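You operate a simulated robot arm through the tools that you are given. There is no shell and no other tool. Be economical: measure what you need, move in short steps, check, and stop when the job is done.

The job below is to be done with a simulated robot arm. You get a single attempt, and the scene is never put back.

JOB
Tighten the copper screw under the clear lid with the red screwdriver.
Fine: stand the screwdriver back in its hole, shut the lid again and leave the other screws alone.

Only the result counts: the job must be done as asked and must still hold three seconds after the hand-in. Knocking over, shifting, dropping, spilling or breaking anything else fails it. A push-on lid holds only when it is set on centred and level and pressed home; a screw cap is set on level and turned clockwise until tight.

ROBOT AND FRAMES
A 7-joint arm with a fingered hand, fixed in place. Base frame: the origin is at the foot of the arm, x ahead of it, y to its left, z up; the work surface is at about z = 0.81. Lengths are in m, angles in degrees, forces in N, time in s.
Its first joint turns from -69.0 to 172.0 degrees. Payload 5 kg.
Tool frame: the origin (TCP) lies between the finger pads and is the grasp point; the fingertips stand 0.032 m ahead of it; z points along the fingers, y is the line along which they close. The gripper opens to 0.16 m. The gripper's body begins 0.089 m behind the TCP. The gripper is a hand of 3 fingers: y runs from the thumb to the fingers, the wrist lies at [0, 0, -0.252] in the tool frame, and closing takes about 1.5 s.
Orientation is that of the tool frame in the base frame, as a unit quaternion [x, y, z, w]. With the fingers straight down and closing along the base's y, the tool's x points along the base's -x, its y along +y and its z along -z.

CONTROLS
- The arm moves only by the tool servo_tool. Its argument "increments" is a list of rows, each an object of numbers (a shift or turn left out is 0, a gripper value left out holds the last): "x", "y", "z": the shift along the tool's x, y, z in units of 50 mm (1.0 is 50 mm); "rx", "ry", "rz": the turn, a rotation vector about the tool's x, y, z in units of 8 degrees (1.0 is 8 degrees). In form: [{"x": .., "y": .., "z": .., "rx": .., "ry": .., "rz": ..}, ...]. A call has 1 to 12 rows; each row shifts and turns the commanded pose from where the row before left it, along the tool's axes as they then stand. "gripper" is the closure, from 0 (fully open) to 1 (shut), set as the call begins (left out, the last holds). A call with a number of a shift or a turn outside -1 to 1 is refused whole. Each row takes 0.2 s and may step no farther than 0.05 m and 8.6 degrees from the row before; otherwise, or with a gripper value out of range, the whole call is refused. Where a pose cannot be reached the arm comes as near as it can. A force on the tool above 40 N (or 10 N above the force at the start of the call, whichever is more), or a blocked arm, ends the call early, and 0.2 s more pass. The fingers move at their own pace (about 0.108 m/s each) and stop on an object; they squeeze with about 21 N. The grip force told is the motor's: it shows also when the fingers shut on nothing. Time passes only in rows, and 0.2 s behind the last, so rows that do not move let the fingers close. It gives the time, the measured TCP pose, the force on the tool (base axes), the opening and the grip force at its end, in the units of the frame above (readings bear some noise), with the torque about the TCP (base axes, N m) and any sound that the robot's microphone picked up, and new pictures: "pictures" is both (left out), scene, wrist or none.
- Cameras (640 x 400 px; columns grow to the right, rows downward): "scene" is fixed at [0.2189, 0.6492, 1.6004]; the picture's right is [-0.96, -0.29, 0.00], its down [-0.08, 0.25, -0.97] and it looks along [0.28, -0.92, -0.26] (base axes); focal length 338 px, centre (320, 200). "wrist" rides on the gripper at [0.065, -0.004, -0.116] in the tool frame; the picture's right is [0.06, 1.00, 0.00], its down [-0.87, 0.05, -0.49] and it looks along [-0.49, 0.03, 0.87] (tool axes); focal length 261 px, centre (320, 200). There is no depth. A picture from a camera that has moved, and an enlarged one, comes with that camera's place and axes in the base frame and with its lens.
- raise_lower(by): slides the trunk up (or, below 0, down) by that many m; the arm rides with it, the base frame stays. It gives what a move gives, with no picture.
- set_fingers(finger1, finger2, thumb_bend): sets how far each is bent, from 0 (flat) to 100 (curled in); at 30 the hand is open as for a grip, at 70 the pads meet at the TCP. One left out holds its place. A second passes; each finger stops where it meets its share of the squeeze, and holds until it gets a number again. A gripper value or a shape takes the hand back. It gives what a move gives, with no picture; readings hold the bend of each and the force on the fingers (four entries, about 0 where the hand has none), thumb and palm.
- set_grasp(shape): the hand has 3 fingers and takes this shape, open, in about a second: jaw (thumb against the fingers, like two jaws); tri (thumb and two fingers); tip (a fingertip pinch); poke (one finger out to press); point (the index stretched); flat (the hand flat); cup (the hand cupped); fist (a fist). The gripper value then closes the fingers along that shape, each until it touches; the sizes above hold for jaw. It gives what a move gives, with no picture.
- inspect(camera, box): a new picture of the part [left, top, right, bottom] of that camera's present view, enlarged. No time passes.
- job_done(): hands the job in; it is judged then, once.

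Go step by step. Nothing tells you positions but the pictures and the camera data: compare them with the known pose of the tool, close in by small moves and look again before you grip or let go. The budget is 120 turns and 200 pictures, counting those below and the enlarged ones. Unless the task says otherwise, let go and move clear before handing in, and close with one line.

The tools are called after "Request:" as name(argument=value, ...) on one line, values as JSON. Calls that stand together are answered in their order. servo_tool: Moves the arm, as the interface text tells. Its arguments: {"type":"object","properties":{"increments":{"type":"array","items":{"type":"object","properties":{"x":{"type":"number"},"y":{"type":"number"},"z":{"type":"number"},"rx":{"type":"number"},"ry":{"type":"number"},"rz":{"type":"number"}}}},"gripper":{"type":"number"},"pictures":{"type":"string","enum":["both","scene","wrist","none"]}},"required":["increments"]} The other tools are called the same way: raise_lower (by) slides the trunk up or down; set_grasp (shape) gives the hand a shape; set_fingers (finger1, finger2, thumb_bend) moves the fingers one by one; inspect (camera, box) takes an enlarged picture of a part of a camera's view; job_done () hands the job in.

At the start:

```text
time_s: 0.0
tcp_pos: [0.4658, -0.65, 1.2527]
tcp_rot: [0.0, 1.0, 0.0, -0.001]
force: [0.3, 0.1, 0.3]
ft_torque: [0.0, 0.0, -0.02]
grip_width: 0.1599
gripper_force: 0.1
shape: jaw
bend: [30.0, 30.0, 30.0]
finger forces: [0.0, 0.1, 0.0, 0.0, 0.0, 0.0]
trunk travel left (down, up): [-0.55, 0.39]
```

scene: 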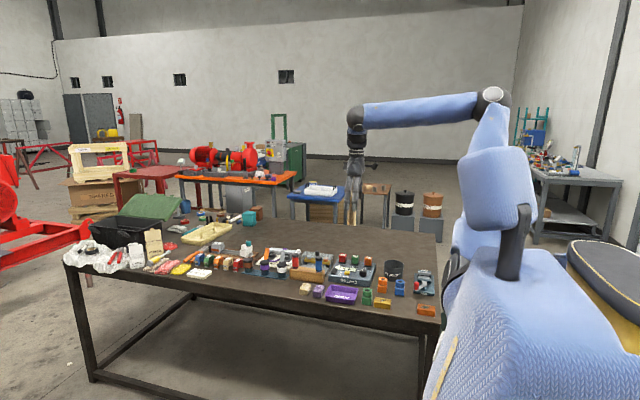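
wrist: 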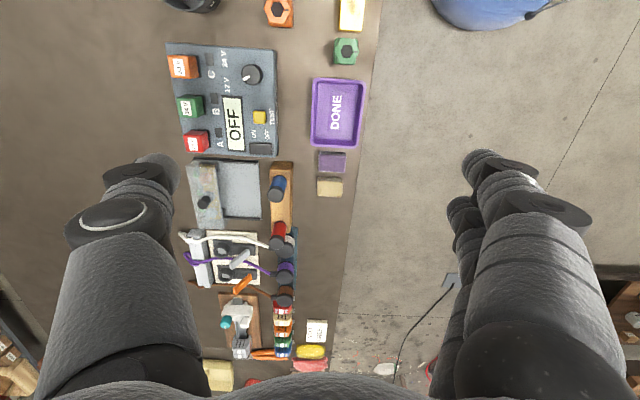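

I see a crowded bench with a panel, a rack of screwdrivers and several boxes. I'll enlarge the views to find the clear lid and the red screwdriver.

Request:
inspect(camera="wrist", box=[160, 140, 360, 265])

Request:
inspect(camera="wrist", box=[160, 250, 360, 375])

Request:
inspect(camera="scene", box=[240, 230, 400, 330])

```text
3.20 times, centred on (260, 202) of wrist
camera zoom: at [0.3997, -0.6548, 1.369], right [-0.06, 1.0, 0.0], down [0.87, 0.05, 0.49], along [0.49, 0.03, -0.87], focal length 834 px, centre (512, 192)
```

zoom: 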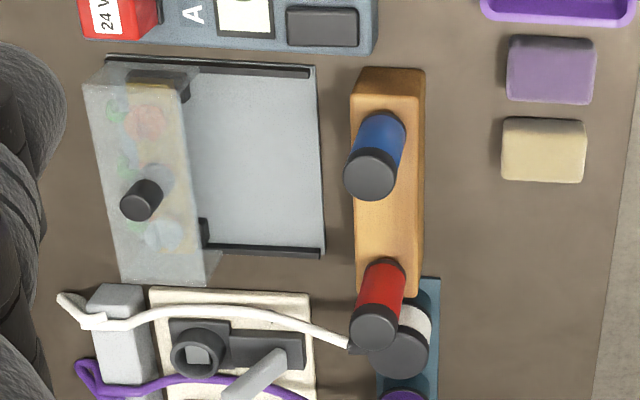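

```text
3.20 times, centred on (260, 312) of wrist
camera zoom: at [0.3997, -0.6548, 1.369], right [-0.06, 1.0, 0.0], down [0.87, 0.05, 0.49], along [0.49, 0.03, -0.87], focal length 834 px, centre (512, -160)
```

zoom: 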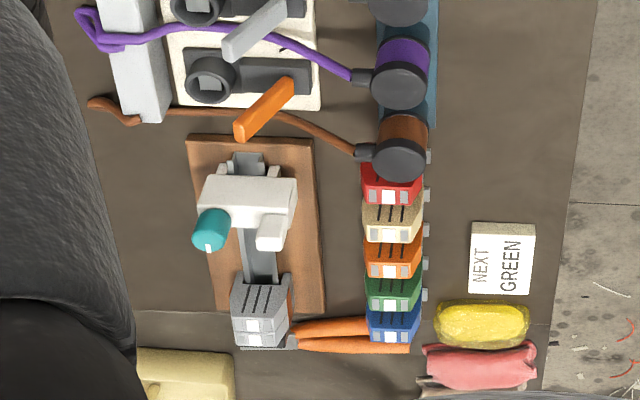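

```text
4.00 times, centred on (320, 280) of scene
camera zoom: at [0.2189, 0.6492, 1.6004], right [-0.96, -0.29, 0.0], down [-0.08, 0.25, -0.97], along [0.28, -0.92, -0.26], focal length 1350 px, centre (320, -120)
```

zoom: 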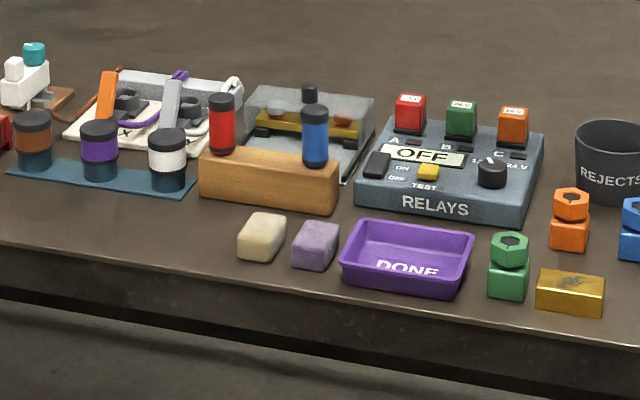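

The clear cover with a black knob sits at about (0.70, -0.885), on rails that run along y. The red screwdriver's top is at about (0.74, -0.72, 0.935). I'll move closer for a better view and to check the reach.

Request:
servo_tool(increments=[{"x": -0.6, "y": -0.5, "z": 0.1}, {"x": -0.6, "y": -0.5, "z": 0.1}, {"x": -0.6, "y": -0.5, "z": 0.1}, {"x": -0.6, "y": -0.5, "z": 0.1}, {}])

```text
time_s: 1.2
tcp_pos: [0.5861, -0.7506, 1.2324]
tcp_rot: [0.001, 1.0, -0.001, 0.001]
force: [-0.3, 0.1, 0.6]
ft_torque: [0.0, 0.03, -0.01]
grip_width: 0.16
gripper_force: 0.0
shape: jaw
bend: [30.0, 30.0, 30.0]
finger forces: [0.0, 0.0, 0.1, 0.1, 0.1, 0.0]
trunk travel left (down, up): [-0.55, 0.39]
camera wrist: at [0.5197, -0.7537, 1.3488], right [-0.06, 1.0, 0.0], down [0.87, 0.05, 0.49], along [0.49, 0.03, -0.87], focal length 261 px, centre (320, 200)
```

scene: 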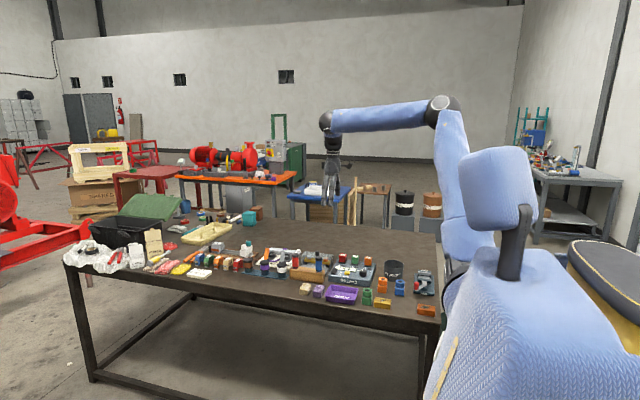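
wrist: 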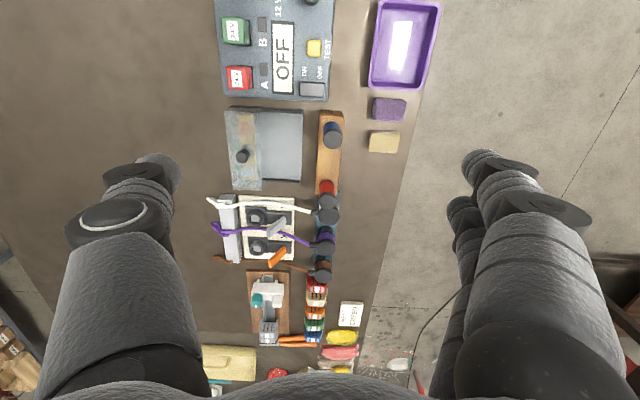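

The arm reaches this far without trouble. I'll go lower over the box for a closer look.

Request:
servo_tool(increments=[{"x": 0.2, "y": -0.4, "z": 0.6}, {"x": 0.2, "y": -0.4, "z": 0.6}, {"x": 0.2, "y": -0.4, "z": 0.6}, {"x": 0.2, "y": -0.4, "z": 0.6}, {}], pictures="none")

Request:
inspect(camera="wrist", box=[160, 50, 480, 250])

```text
time_s: 2.4
tcp_pos: [0.5449, -0.83, 1.1168]
tcp_rot: [0.0, 1.0, 0.0, 0.0]
force: [-1.0, -0.2, -0.8]
ft_torque: [-0.01, -0.01, 0.03]
grip_width: 0.1599
gripper_force: 0.1
shape: jaw
bend: [30.0, 30.0, 30.0]
finger forces: [0.1, 0.0, 0.0, 0.1, 0.0, 0.0]
trunk travel left (down, up): [-0.55, 0.39]
```

```text
2.00 times, centred on (320, 150) of wrist
camera zoom: at [0.4795, -0.8319, 1.2323], right [-0.06, 1.0, 0.0], down [0.87, 0.05, 0.49], along [0.49, 0.03, -0.87], focal length 521 px, centre (320, 300)
```

zoom: 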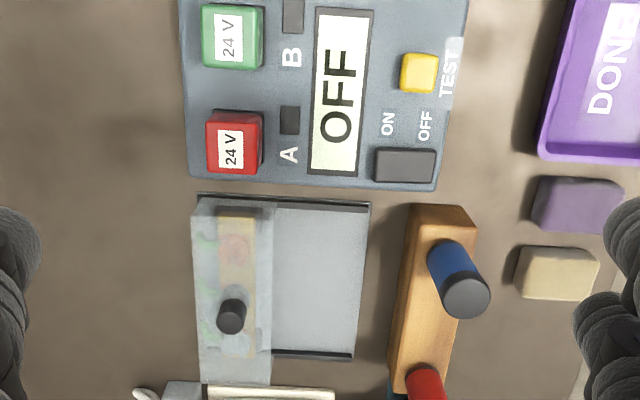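

Request:
inspect(camera="wrist", box=[240, 135, 368, 245])

Request:
inspect(camera="scene", box=[284, 240, 364, 290])

```text
3.64 times, centred on (304, 190) of wrist
camera zoom: at [0.4795, -0.8319, 1.2323], right [-0.06, 1.0, 0.0], down [0.87, 0.05, 0.49], along [0.49, 0.03, -0.87], focal length 948 px, centre (378, 236)
```

zoom: 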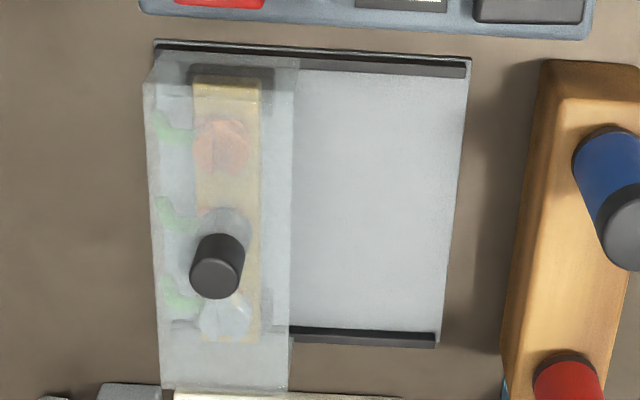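

```text
8.00 times, centred on (324, 265) of scene
camera zoom: at [0.2189, 0.6492, 1.6004], right [-0.96, -0.29, 0.0], down [-0.08, 0.25, -0.97], along [0.28, -0.92, -0.26], focal length 2700 px, centre (288, -320)
```

zoom: 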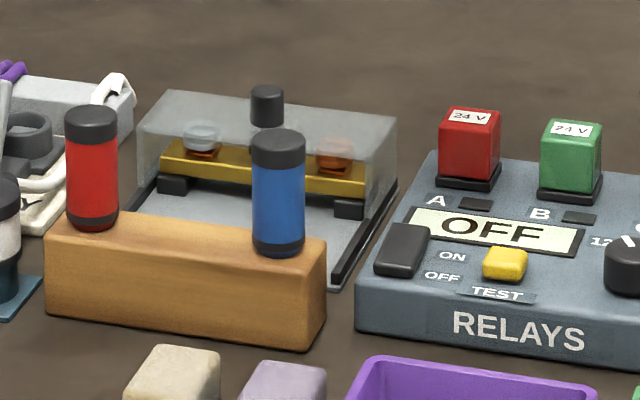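

The copper screw is the one nearer to the arm, at about x 0.665. The knob's top is at about (0.700, -0.889, 0.885), so I'll move above it with the hand half closed.

Request:
servo_tool(increments=[{"x": -0.8, "y": -0.3, "z": 0.4}, {"x": -0.8, "y": -0.3, "z": 0.4}, {"x": -0.8, "y": -0.3, "z": 0.4}, {"x": -0.7, "y": -0.28, "z": 0.4}, {}, {}], gripper=0.5)

```text
time_s: 3.8
tcp_pos: [0.7002, -0.8887, 1.0347]
tcp_rot: [0.0, 1.0, 0.0, 0.0]
force: [-0.4, -0.3, -0.4]
ft_torque: [0.01, -0.03, 0.01]
grip_width: 0.0808
gripper_force: 0.1
shape: jaw
bend: [72.0, 72.0, 70.0]
finger forces: [0.1, 0.1, 0.0, 0.1, 0.0, 0.0]
trunk travel left (down, up): [-0.55, 0.39]
camera wrist: at [0.635, -0.8933, 1.1498], right [-0.06, 1.0, 0.0], down [0.87, 0.05, 0.49], along [0.49, 0.03, -0.87], focal length 261 px, centre (320, 200)
```

scene: 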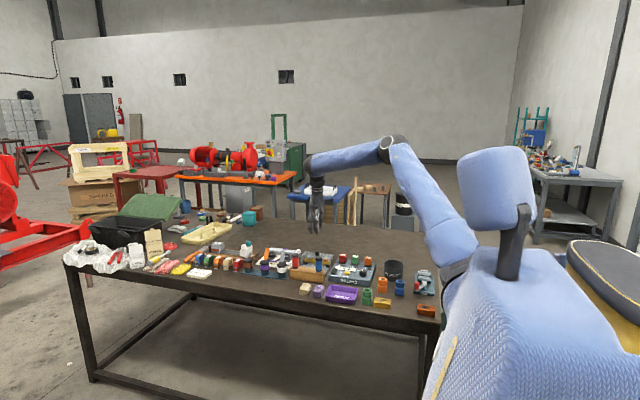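
wrist: 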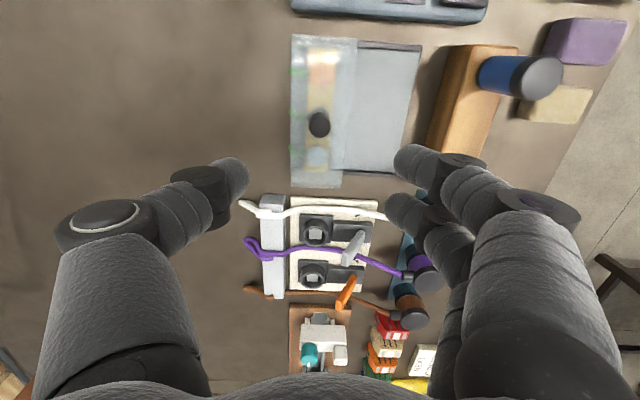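

Request:
servo_tool(increments=[{"z": 0.6}, {"z": 0.6}, {"z": 0.6}, {"z": 0.6}, {}])

Request:
inspect(camera="scene", box=[264, 210, 384, 285])

```text
time_s: 5.0
tcp_pos: [0.6999, -0.8894, 0.9145]
tcp_rot: [0.0, 1.0, 0.0, 0.001]
force: [-0.2, -0.2, 0.4]
ft_torque: [-0.02, -0.01, 0.02]
grip_width: 0.0807
gripper_force: 0.0
shape: jaw
bend: [72.0, 72.0, 70.0]
finger forces: [0.0, 0.0, 0.0, 0.1, 0.0, 0.1]
trunk travel left (down, up): [-0.55, 0.39]
camera wrist: at [0.6342, -0.8929, 1.0299], right [-0.06, 1.0, 0.0], down [0.87, 0.05, 0.49], along [0.49, 0.03, -0.87], focal length 261 px, centre (320, 200)
```

scene: 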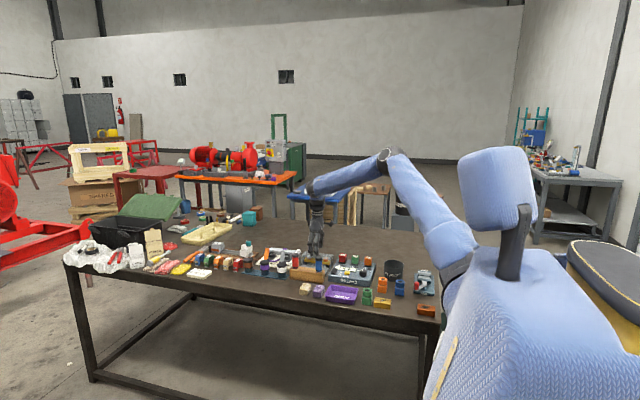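
wrist: 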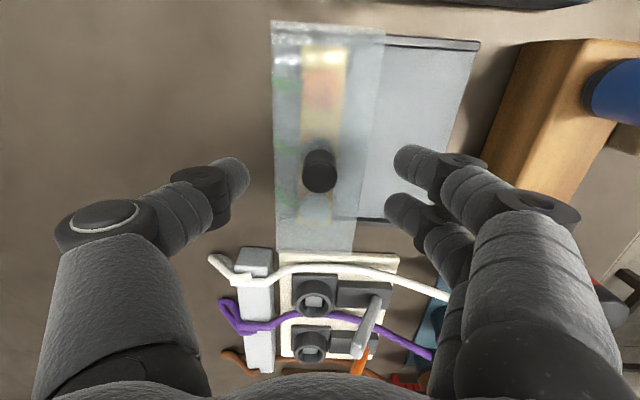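

```text
5.33 times, centred on (324, 248) of scene
camera zoom: at [0.2189, 0.6492, 1.6004], right [-0.96, -0.29, 0.0], down [-0.08, 0.25, -0.97], along [0.28, -0.92, -0.26], focal length 1800 px, centre (299, -53)
```

zoom: 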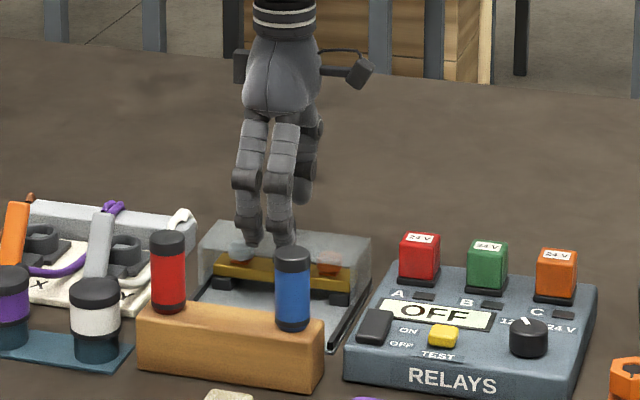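

The knob is centred between the fingers. I'll go down 15 mm and close on it.

Request:
servo_tool(increments=[{"z": 0.15}, {"z": 0.15}], pictures="none")

Request:
servo_tool(increments=[{}, {}, {}, {}, {}, {}], gripper=0.95, pictures="wrist")

```text
time_s: 5.6
tcp_pos: [0.701, -0.8891, 0.8984]
tcp_rot: [0.0, 1.0, 0.001, 0.001]
force: [0.5, 0.1, 0.9]
ft_torque: [-0.03, -0.01, -0.03]
grip_width: 0.0807
gripper_force: 0.0
shape: jaw
bend: [72.0, 72.0, 70.0]
finger forces: [0.0, 0.1, 0.1, 0.0, 0.1, 0.0]
trunk travel left (down, up): [-0.55, 0.39]
```

```text
time_s: 7.0
tcp_pos: [0.7003, -0.8889, 0.8992]
tcp_rot: [-0.001, 1.0, 0.0, 0.0]
force: [1.4, 5.0, -1.5]
ft_torque: [0.26, -0.01, 0.02]
grip_width: 0.0336
gripper_force: 20.7
shape: jaw
bend: [72.0, 72.0, 70.0]
finger forces: [11.0, 11.1, 0.0, 0.1, 16.5, 0.0]
trunk travel left (down, up): [-0.55, 0.39]
camera wrist: at [0.6349, -0.8929, 1.0142], right [-0.06, 1.0, 0.0], down [0.87, 0.05, 0.49], along [0.49, 0.03, -0.87], focal length 261 px, centre (320, 200)
```

wrist: 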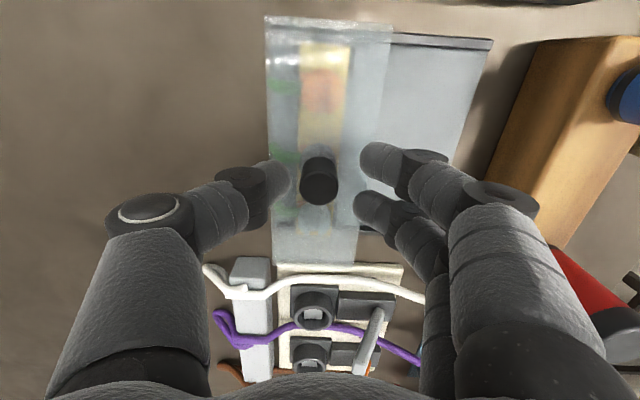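

The fingers are holding the knob. I'll drag it 30 mm toward +y along the rails.

Request:
servo_tool(increments=[{"y": 0.15}, {"y": 0.15}, {"y": 0.15}, {"y": 0.15}], pictures="wrist")

```text
time_s: 8.0
tcp_pos: [0.7003, -0.8591, 0.899]
tcp_rot: [-0.001, 1.0, 0.0, 0.0]
force: [2.5, 0.1, 7.8]
ft_torque: [-0.07, -0.08, -0.03]
grip_width: 0.0339
gripper_force: 21.1
shape: jaw
bend: [72.0, 72.0, 70.0]
finger forces: [10.1, 9.9, 0.0, 0.0, 20.1, 0.0]
trunk travel left (down, up): [-0.55, 0.39]
camera wrist: at [0.6348, -0.8631, 1.0141], right [-0.06, 1.0, 0.0], down [0.87, 0.05, 0.49], along [0.49, 0.03, -0.87], focal length 261 px, centre (320, 200)
```

wrist: 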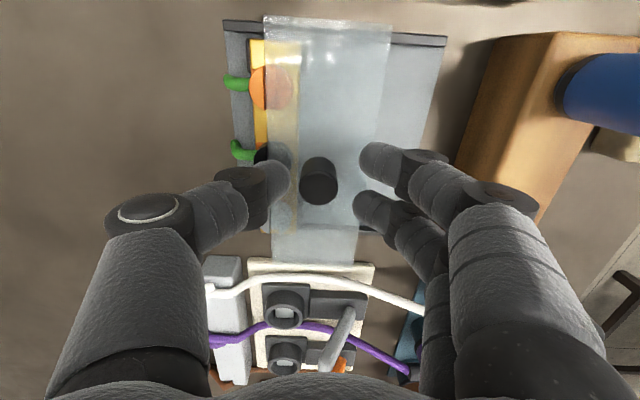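

Request:
servo_tool(increments=[{"y": 0.15}, {"y": 0.15}, {"y": 0.15}, {"y": 0.1}])

Request:
inspect(camera="scene", box=[264, 210, 384, 285])

```text
time_s: 9.0
tcp_pos: [0.6997, -0.8308, 0.8996]
tcp_rot: [0.0, 1.0, 0.0, 0.0]
force: [5.5, 0.5, 2.5]
ft_torque: [-0.08, -0.23, 0.09]
grip_width: 0.034
gripper_force: 20.8
shape: jaw
bend: [72.0, 72.0, 70.0]
finger forces: [9.8, 10.0, 0.0, 0.1, 19.6, 0.0]
trunk travel left (down, up): [-0.55, 0.39]
camera wrist: at [0.6349, -0.836, 1.0142], right [-0.06, 1.0, 0.0], down [0.87, 0.05, 0.49], along [0.49, 0.03, -0.87], focal length 261 px, centre (320, 200)
```

scene: 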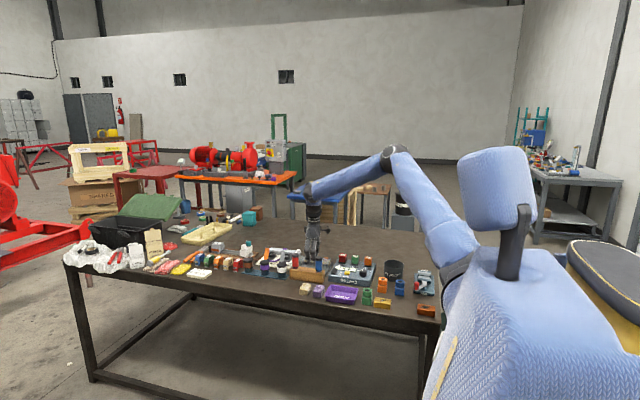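
wrist: 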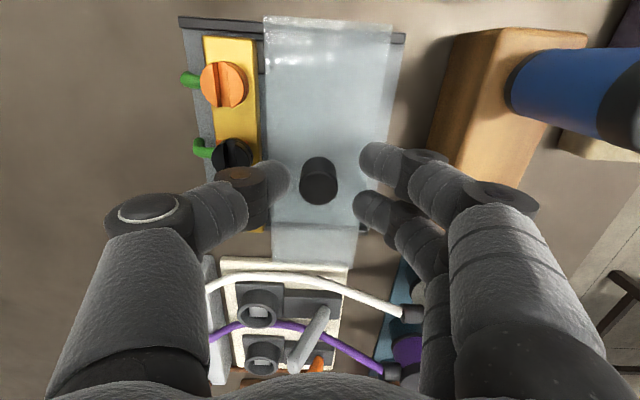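

```text
5.33 times, centred on (324, 248) of scene
camera zoom: at [0.2189, 0.6492, 1.6004], right [-0.96, -0.29, 0.0], down [-0.08, 0.25, -0.97], along [0.28, -0.92, -0.26], focal length 1800 px, centre (299, -53)
```

zoom: 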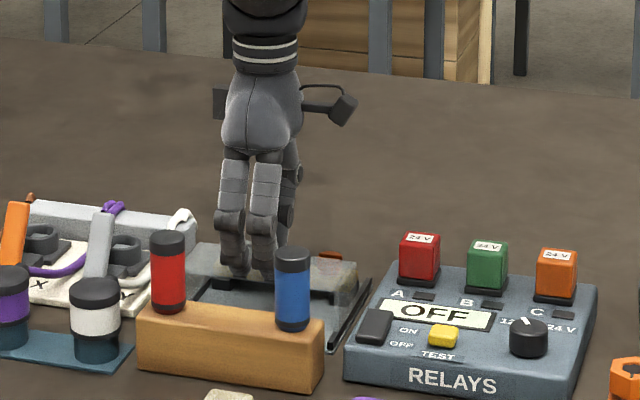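

Request:
servo_tool(increments=[{"y": 0.1}, {"y": 0.1}, {"y": 0.1}], pictures="wrist")

```text
time_s: 9.8
tcp_pos: [0.7003, -0.817, 0.8997]
tcp_rot: [0.0, 1.0, 0.0, 0.0]
force: [4.2, 0.5, 4.5]
ft_torque: [-0.08, -0.12, 0.02]
grip_width: 0.0341
gripper_force: 21.0
shape: jaw
bend: [72.0, 72.0, 70.0]
finger forces: [10.1, 10.0, 0.0, 0.1, 19.8, 0.1]
trunk travel left (down, up): [-0.55, 0.39]
camera wrist: at [0.6348, -0.8207, 1.0141], right [-0.06, 1.0, 0.0], down [0.87, 0.05, 0.49], along [0.49, 0.03, -0.87], focal length 261 px, centre (320, 200)
```

wrist: 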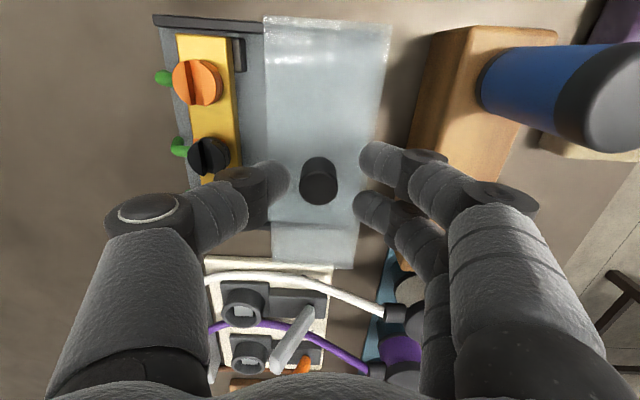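

The lid is open and the copper screw is exposed. I'll let go and rise.

Request:
servo_tool(increments=[{}, {}, {}, {}], gripper=0.55, pictures="none")

Request:
servo_tool(increments=[{"z": -0.5}, {"z": -0.8}, {"z": -0.8}, {"z": -0.8}, {"x": 0.7, "y": 0.2, "z": -0.2}, {"x": 0.7, "y": 0.2}, {"x": 0.6, "y": 0.2}, {}])

Request:
inspect(camera="wrist", box=[240, 60, 420, 190])

```text
time_s: 10.8
tcp_pos: [0.6999, -0.817, 0.8971]
tcp_rot: [0.0, 1.0, 0.0, -0.001]
force: [-0.1, 1.4, 0.1]
ft_torque: [0.02, 0.01, 0.01]
grip_width: 0.0713
gripper_force: 0.1
shape: jaw
bend: [73.0, 73.0, 70.0]
finger forces: [0.0, 0.1, 0.0, 0.1, 0.0, 0.0]
trunk travel left (down, up): [-0.55, 0.39]
```

```text
time_s: 12.6
tcp_pos: [0.6014, -0.7893, 1.053]
tcp_rot: [0.0, 1.0, 0.0, -0.001]
force: [-0.2, 0.3, -0.4]
ft_torque: [0.02, 0.04, 0.0]
grip_width: 0.0715
gripper_force: 0.0
shape: jaw
bend: [73.0, 73.0, 70.0]
finger forces: [0.0, 0.0, 0.1, 0.0, 0.1, 0.0]
trunk travel left (down, up): [-0.55, 0.39]
camera wrist: at [0.5354, -0.7935, 1.1686], right [-0.06, 1.0, 0.0], down [0.87, 0.05, 0.49], along [0.49, 0.03, -0.87], focal length 261 px, centre (320, 200)
```

scene: 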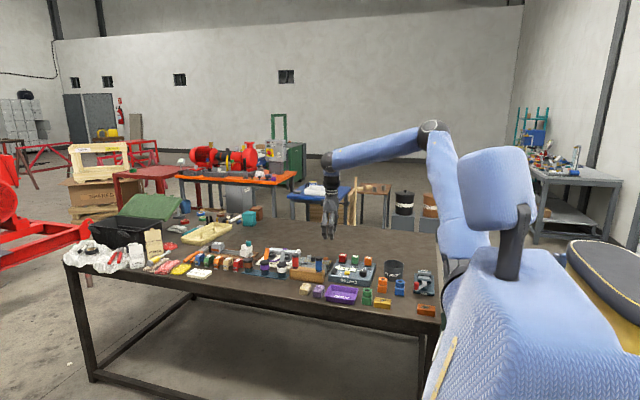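
wrist: 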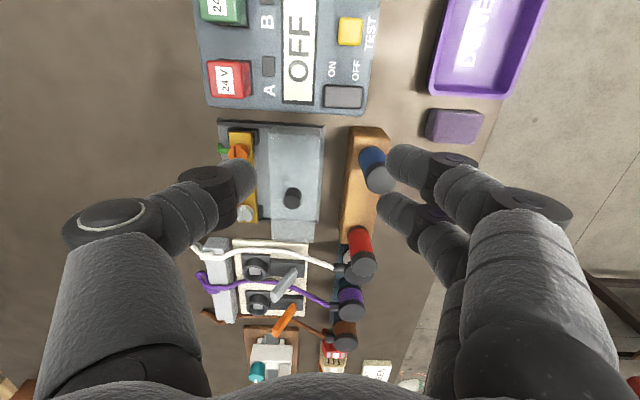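

```text
3.08 times, centred on (330, 125) of wrist
camera zoom: at [0.5354, -0.7935, 1.1686], right [-0.06, 1.0, 0.0], down [0.87, 0.05, 0.49], along [0.49, 0.03, -0.87], focal length 802 px, centre (289, 431)
```

zoom: 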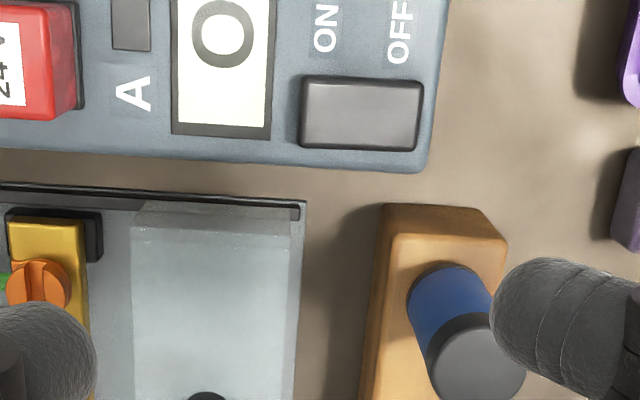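

The lid stays open. Next I'll move above the red screwdriver, at about (0.755, -0.732).

Request:
servo_tool(increments=[{"x": -0.8, "y": 0.3}, {"x": -0.8, "y": 0.3}, {"x": -0.8, "y": 0.3}, {"x": -0.67, "y": 0.25}, {}], pictures="wrist")

Request:
inspect(camera="wrist", box=[160, 50, 480, 250])

```text
time_s: 13.8
tcp_pos: [0.7541, -0.7327, 1.055]
tcp_rot: [-0.001, 1.0, 0.0, 0.0]
force: [-0.4, 0.7, -0.2]
ft_torque: [0.0, -0.03, -0.05]
grip_width: 0.0715
gripper_force: 0.0
shape: jaw
bend: [73.0, 73.0, 70.0]
finger forces: [0.0, 0.0, 0.0, 0.0, 0.0, 0.0]
trunk travel left (down, up): [-0.55, 0.39]
camera wrist: at [0.6887, -0.7361, 1.1706], right [-0.06, 1.0, 0.0], down [0.87, 0.05, 0.49], along [0.49, 0.03, -0.87], focal length 261 px, centre (320, 200)
```

wrist: 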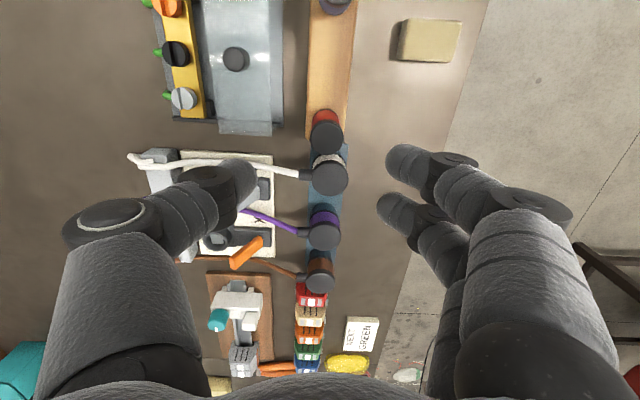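

```text
2.00 times, centred on (320, 150) of wrist
camera zoom: at [0.6887, -0.7361, 1.1706], right [-0.06, 1.0, 0.0], down [0.87, 0.05, 0.49], along [0.49, 0.03, -0.87], focal length 521 px, centre (320, 300)
```

zoom: 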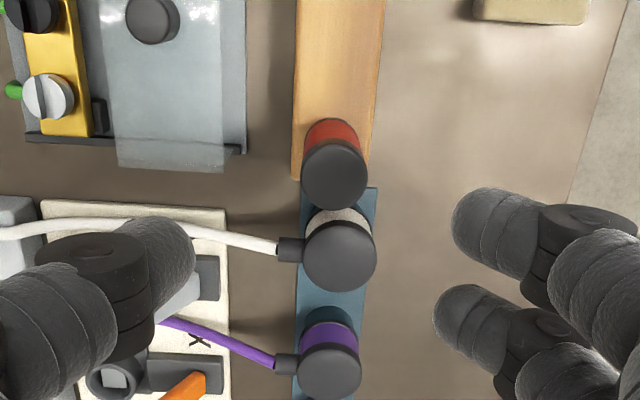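

The handle's top is at about (0.757, -0.725, 0.933). I'll descend to grip its upper part, above the white post.

Request:
servo_tool(increments=[{"x": -0.06, "y": 0.16, "z": 0.5}, {"z": 0.7}, {"z": 0.5}, {"z": 0.4}, {}])

Request:
inspect(camera="wrist", box=[200, 100, 440, 250])

Request:
inspect(camera="scene", box=[254, 220, 354, 290])

```text
time_s: 15.0
tcp_pos: [0.7546, -0.7206, 0.9494]
tcp_rot: [0.001, 1.0, 0.001, 0.001]
force: [-0.6, 0.9, 0.0]
ft_torque: [-0.04, 0.01, 0.04]
grip_width: 0.0718
gripper_force: 0.0
shape: jaw
bend: [73.0, 73.0, 70.0]
finger forces: [0.1, 0.0, 0.0, 0.1, 0.1, 0.0]
trunk travel left (down, up): [-0.55, 0.39]
camera wrist: at [0.6898, -0.7257, 1.0652], right [-0.06, 1.0, 0.0], down [0.87, 0.05, 0.49], along [0.49, 0.03, -0.87], focal length 261 px, centre (320, 200)
```

scene: 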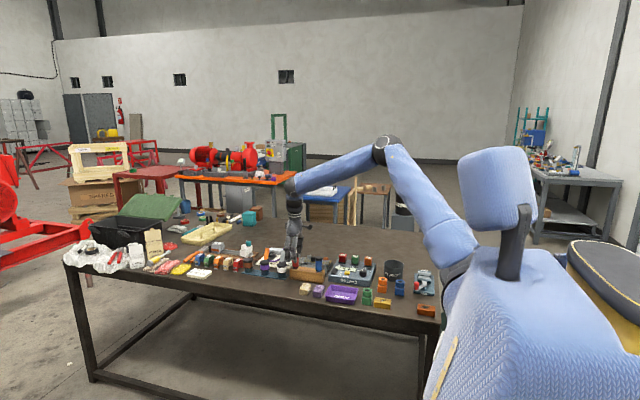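
wrist: 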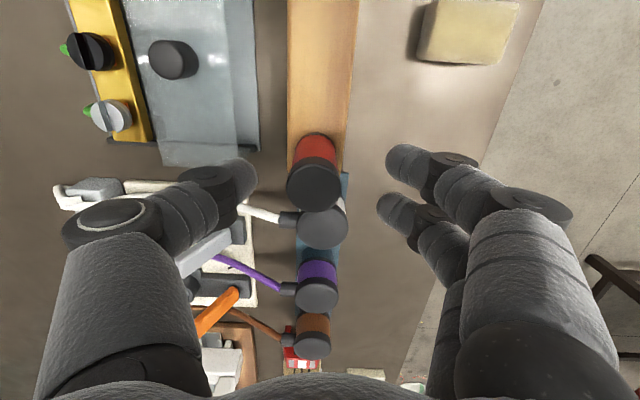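

```text
2.67 times, centred on (320, 175) of wrist
camera zoom: at [0.6898, -0.7257, 1.0652], right [-0.06, 1.0, 0.0], down [0.87, 0.05, 0.49], along [0.49, 0.03, -0.87], focal length 695 px, centre (320, 267)
```

zoom: 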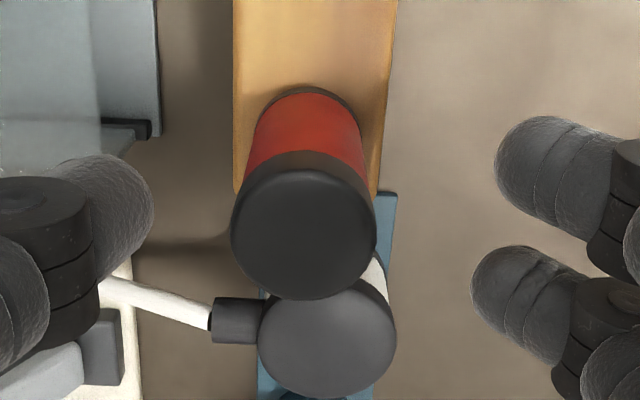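

```text
5.71 times, centred on (304, 255) of scene
camera zoom: at [0.2189, 0.6492, 1.6004], right [-0.96, -0.29, 0.0], down [-0.08, 0.25, -0.97], along [0.28, -0.92, -0.26], focal length 1928 px, centre (411, -114)
```

zoom: 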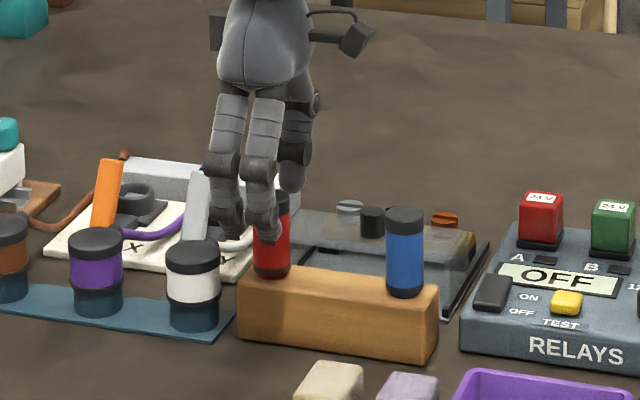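

Request:
servo_tool(increments=[{"y": -0.09, "z": 0.3}, {"z": 0.38}, {}], pictures="none")

Request:
inspect(camera="wrist", box=[200, 100, 440, 250])

```text
time_s: 15.8
tcp_pos: [0.7546, -0.7255, 0.9151]
tcp_rot: [0.0, 1.0, 0.0, 0.0]
force: [0.0, 0.6, 0.7]
ft_torque: [-0.02, 0.01, 0.02]
grip_width: 0.0716
gripper_force: 0.1
shape: jaw
bend: [73.0, 73.0, 70.0]
finger forces: [0.0, 0.0, 0.0, 0.1, 0.0, 0.0]
trunk travel left (down, up): [-0.55, 0.39]
```

```text
2.67 times, centred on (320, 175) of wrist
camera zoom: at [0.6904, -0.7295, 1.0312], right [-0.06, 1.0, 0.0], down [0.87, 0.05, 0.49], along [0.49, 0.03, -0.87], focal length 695 px, centre (320, 267)
```

zoom: 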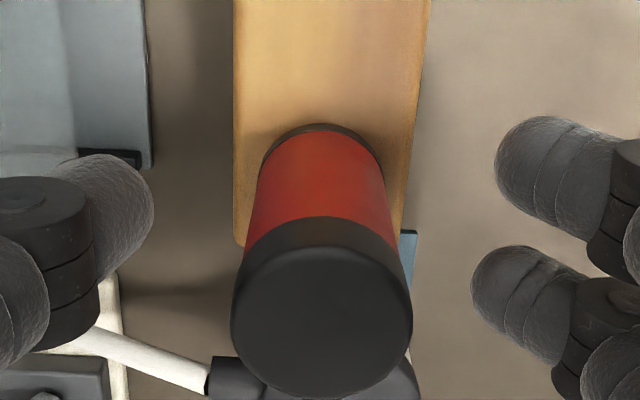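

Request:
servo_tool(increments=[{}, {}, {}, {}, {}, {}], gripper=1.0, pictures="none")

Request:
inspect(camera="wrist", box=[200, 100, 440, 250])

Request:
inspect(camera="scene", box=[254, 220, 354, 290])

```text
time_s: 17.2
tcp_pos: [0.7563, -0.7249, 0.9165]
tcp_rot: [-0.001, 1.0, 0.0, -0.001]
force: [0.4, 0.6, 0.1]
ft_torque: [0.01, 0.03, 0.02]
grip_width: 0.017
gripper_force: 20.7
shape: jaw
bend: [71.0, 72.0, 70.0]
finger forces: [7.4, 9.9, 0.1, 0.1, 18.5, 0.0]
trunk travel left (down, up): [-0.55, 0.39]
```

```text
2.67 times, centred on (320, 175) of wrist
camera zoom: at [0.6906, -0.7297, 1.0309], right [-0.06, 1.0, 0.0], down [0.87, 0.05, 0.49], along [0.49, 0.03, -0.87], focal length 695 px, centre (320, 267)
```

zoom: 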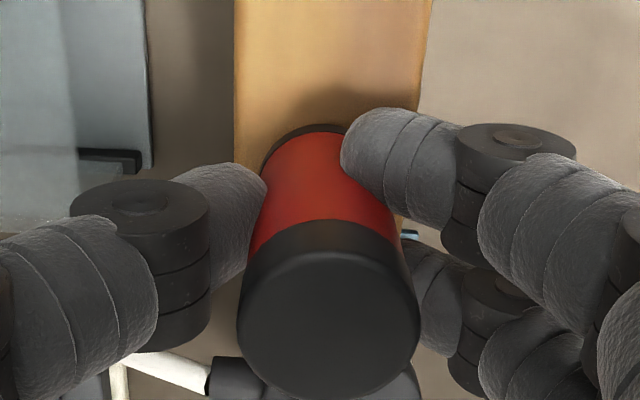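

```text
5.71 times, centred on (304, 255) of scene
camera zoom: at [0.2189, 0.6492, 1.6004], right [-0.96, -0.29, 0.0], down [-0.08, 0.25, -0.97], along [0.28, -0.92, -0.26], focal length 1928 px, centre (411, -114)
```

zoom: 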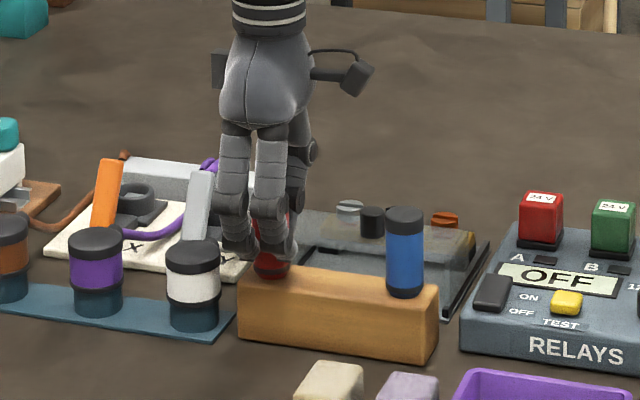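

The driver is held by all three fingers. I'll lift it straight up out of the hole.

Request:
servo_tool(increments=[{"z": -0.2}, {"z": -0.4}, {"z": -0.5}, {"z": -0.5}, {"z": -0.6}, {}])

Request:
inspect(camera="scene", box=[254, 200, 354, 270])

Request:
inspect(camera="wrist", box=[200, 100, 440, 250])

```text
time_s: 18.6
tcp_pos: [0.7563, -0.728, 1.0226]
tcp_rot: [0.0, 1.0, 0.001, -0.001]
force: [0.7, -0.5, -0.9]
ft_torque: [0.0, -0.01, 0.0]
grip_width: 0.0168
gripper_force: 20.8
shape: jaw
bend: [71.0, 72.0, 70.0]
finger forces: [7.7, 10.1, 0.1, 0.0, 18.4, 0.1]
trunk travel left (down, up): [-0.55, 0.39]
camera wrist: at [0.6918, -0.7316, 1.1387], right [-0.06, 1.0, 0.0], down [0.87, 0.05, 0.49], along [0.49, 0.03, -0.87], focal length 261 px, centre (320, 200)
```

scene: 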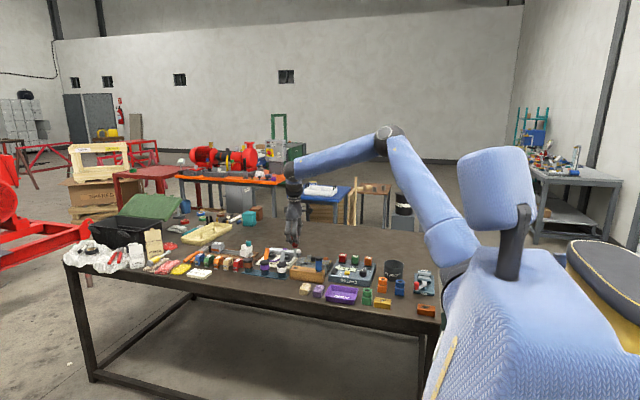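
wrist: 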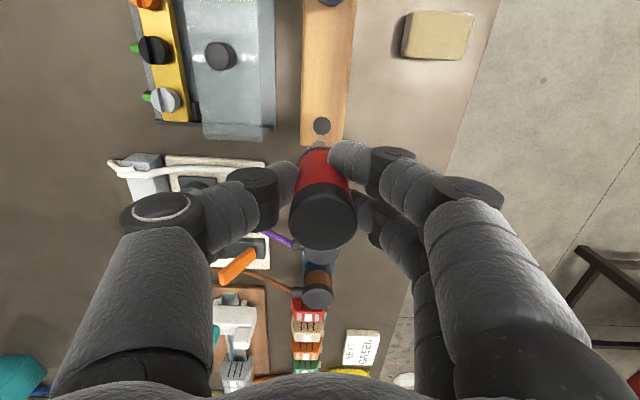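

```text
5.71 times, centred on (304, 235) of scene
camera zoom: at [0.2189, 0.6492, 1.6004], right [-0.96, -0.29, 0.0], down [-0.08, 0.25, -0.97], along [0.28, -0.92, -0.26], focal length 1928 px, centre (411, 0)
```

zoom: 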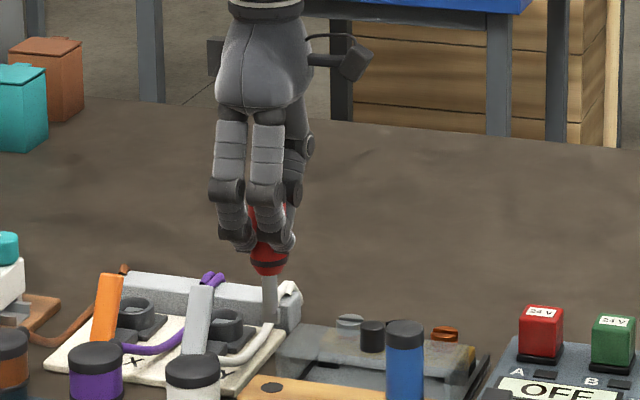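

```text
2.67 times, centred on (320, 175) of wrist
camera zoom: at [0.6918, -0.7316, 1.1387], right [-0.06, 1.0, 0.0], down [0.87, 0.05, 0.49], along [0.49, 0.03, -0.87], focal length 695 px, centre (320, 267)
```

zoom: 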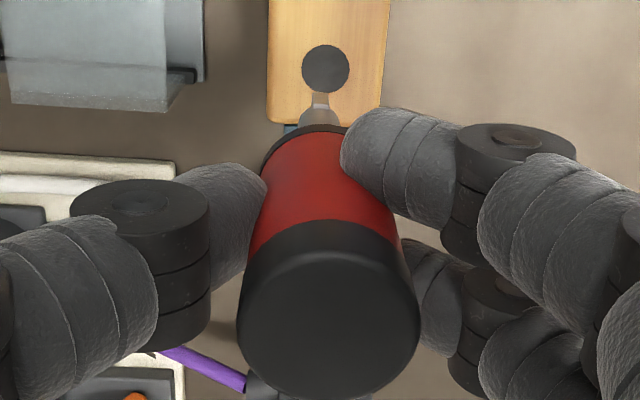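

Request:
inspect(camera="scene", box=[290, 240, 314, 264])

Request:
inspect(camera="wrist", box=[300, 115, 340, 150])

Request:
inspect(camera="wrist", box=[120, 0, 200, 130])

```text
16.00 times, centred on (302, 252) of scene
camera zoom: at [0.2189, 0.6492, 1.6004], right [-0.96, -0.29, 0.0], down [-0.08, 0.25, -0.97], along [0.28, -0.92, -0.26], focal length 5400 px, centre (608, -632)
```

zoom: 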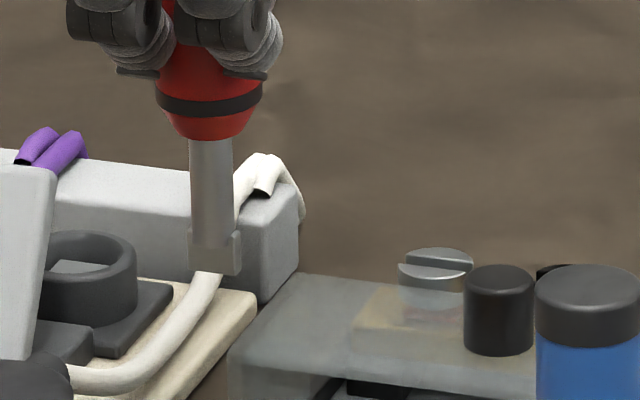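

```text
11.43 times, centred on (320, 132) of wrist
camera zoom: at [0.6918, -0.7316, 1.1387], right [-0.06, 1.0, 0.0], down [0.87, 0.05, 0.49], along [0.49, 0.03, -0.87], focal length 2979 px, centre (320, 971)
```

zoom: 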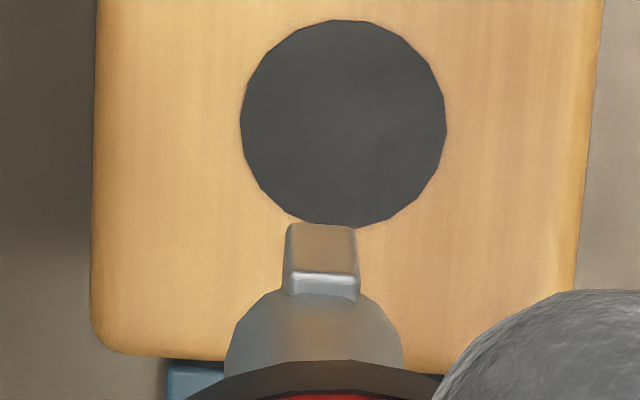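

```text
3.08 times, centred on (160, 65) of wrist
camera zoom: at [0.6918, -0.7316, 1.1387], right [-0.06, 1.0, 0.0], down [0.87, 0.05, 0.49], along [0.49, 0.03, -0.87], focal length 802 px, centre (812, 615)
```

zoom: 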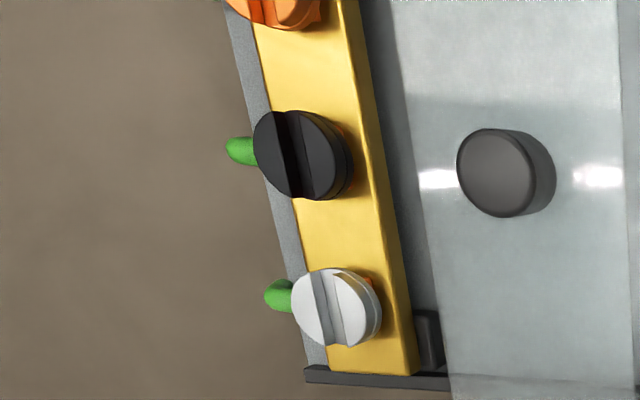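

The blade is wide along x, which already matches the screw slot, and its tip is about 0.103 m below the TCP. The copper screw is at about (0.653, -0.890, 0.856), so I'll carry the driver over it.

Request:
servo_tool(increments=[{"z": -0.4}, {"x": 0.4, "y": -0.65}, {"x": 0.4, "y": -0.65}, {"x": 0.4, "y": -0.65}, {"x": 0.4, "y": -0.65}, {"x": 0.4, "y": -0.62}, {}], pictures="wrist")

Request:
inspect(camera="wrist", box=[260, 70, 380, 190])

Request:
inspect(camera="scene", box=[300, 215, 364, 265])

```text
time_s: 20.2
tcp_pos: [0.6565, -0.8878, 1.044]
tcp_rot: [0.0, 1.0, 0.001, 0.0]
force: [0.5, 0.3, -1.0]
ft_torque: [0.01, 0.02, 0.02]
grip_width: 0.0166
gripper_force: 21.3
shape: jaw
bend: [71.0, 72.0, 70.0]
finger forces: [7.8, 10.3, 0.0, 0.0, 18.6, 0.0]
trunk travel left (down, up): [-0.55, 0.39]
camera wrist: at [0.5912, -0.8913, 1.1592], right [-0.06, 1.0, 0.0], down [0.87, 0.05, 0.49], along [0.49, 0.03, -0.87], focal length 261 px, centre (320, 200)
```

wrist: 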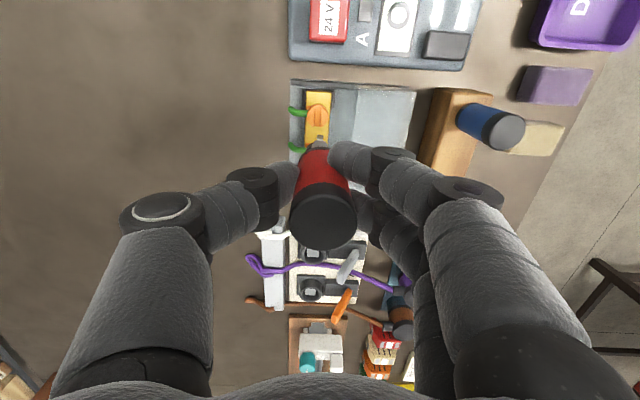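

```text
3.33 times, centred on (320, 130) of wrist
camera zoom: at [0.5912, -0.8913, 1.1592], right [-0.06, 1.0, 0.0], down [0.87, 0.05, 0.49], along [0.49, 0.03, -0.87], focal length 869 px, centre (320, 433)
```

zoom: 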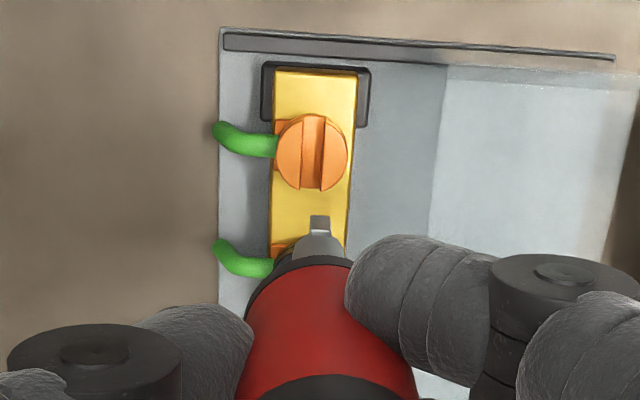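

```text
8.00 times, centred on (332, 240) of scene
camera zoom: at [0.2189, 0.6492, 1.6004], right [-0.96, -0.29, 0.0], down [-0.08, 0.25, -0.97], along [0.28, -0.92, -0.26], focal length 2700 px, centre (224, -120)
```

zoom: 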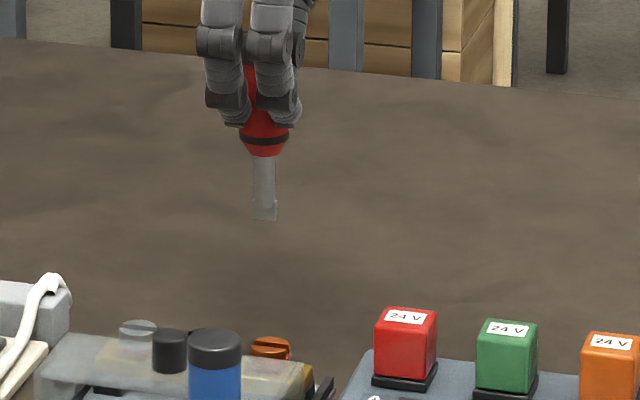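

The driver is nearly above the screw and the slot is aligned. First I'll turn the hand counter-clockwise in the air, to see how much clockwise stroke I can get.

Request:
servo_tool(increments=[{"x": 0.1, "y": -0.05, "rz": -1}, {"rz": -1}, {"rz": -1}, {"rz": -1}, {"rz": -1}, {"rz": -1}, {"rz": -1}, {"rz": -1}, {"rz": -1}, {"rz": -1}, {"rz": -1}], pictures="scene")

```text
time_s: 22.6
tcp_pos: [0.6525, -0.8895, 1.0428]
tcp_rot: [-0.696, 0.718, 0.0, 0.001]
force: [0.3, -0.3, -1.6]
ft_torque: [0.01, 0.02, 0.02]
grip_width: 0.0168
gripper_force: 20.7
shape: jaw
bend: [71.0, 72.0, 70.0]
finger forces: [8.3, 10.5, 0.0, 0.1, 18.3, 0.0]
trunk travel left (down, up): [-0.55, 0.39]
```

scene: 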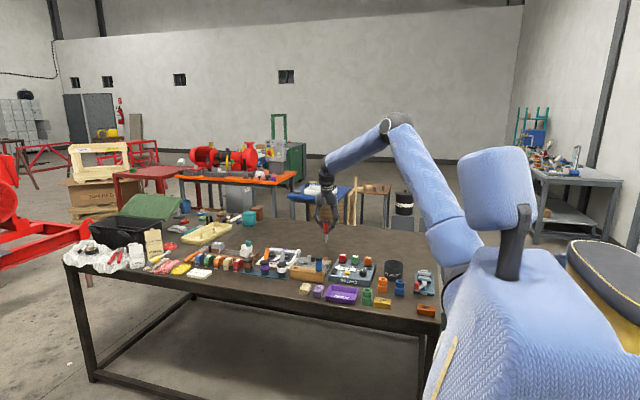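

Request:
servo_tool(increments=[{"rz": -1}, {"rz": -1}, {"rz": -1}, {"rz": -1}, {"rz": -1}, {"rz": -1}, {"rz": -1}, {"rz": -1}, {"rz": -1}, {"rz": -1}, {"rz": -1}, {"rz": -0.5}], pictures="wrist")

```text
time_s: 25.2
tcp_pos: [0.6518, -0.8912, 1.0441]
tcp_rot: [1.0, 0.001, 0.0, 0.0]
force: [-0.4, 0.7, -0.7]
ft_torque: [-0.05, 0.01, -0.01]
grip_width: 0.0169
gripper_force: 20.6
shape: jaw
bend: [71.0, 72.0, 70.0]
finger forces: [8.4, 10.6, 0.0, 0.0, 18.4, 0.0]
trunk travel left (down, up): [-0.55, 0.39]
camera wrist: at [0.7165, -0.8857, 1.1597], right [0.06, -1.0, 0.0], down [-0.87, -0.06, 0.49], along [-0.49, -0.03, -0.87], focal length 261 px, centre (320, 200)
```

wrist: 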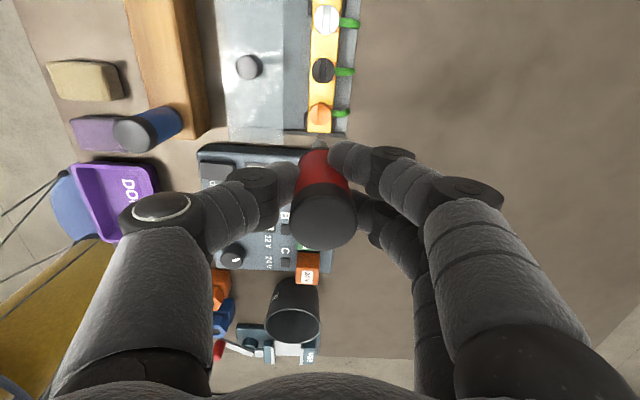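

Request:
inspect(camera="wrist", box=[260, 70, 380, 190])

Request:
inspect(camera="scene", box=[300, 215, 364, 265])

```text
3.33 times, centred on (320, 130) of wrist
camera zoom: at [0.7165, -0.8857, 1.1597], right [0.06, -1.0, 0.0], down [-0.87, -0.06, 0.49], along [-0.49, -0.03, -0.87], focal length 869 px, centre (320, 433)
```

zoom: 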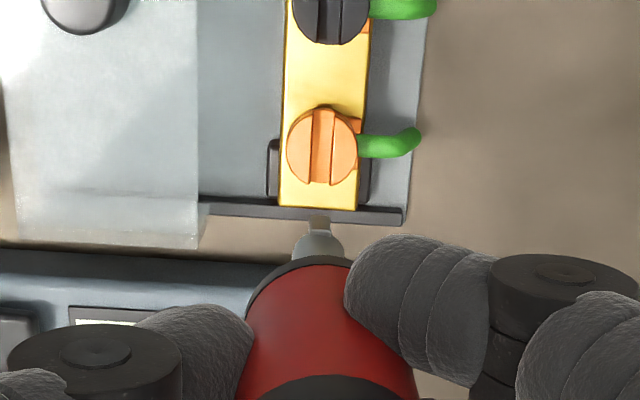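

```text
8.00 times, centred on (332, 240) of scene
camera zoom: at [0.2189, 0.6492, 1.6004], right [-0.96, -0.29, 0.0], down [-0.08, 0.25, -0.97], along [0.28, -0.92, -0.26], focal length 2700 px, centre (224, -120)
```

zoom: 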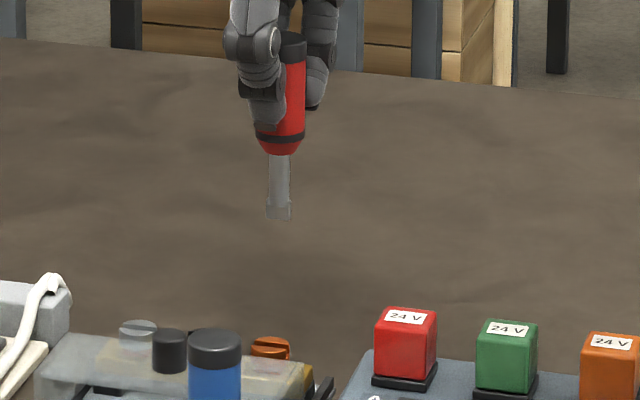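

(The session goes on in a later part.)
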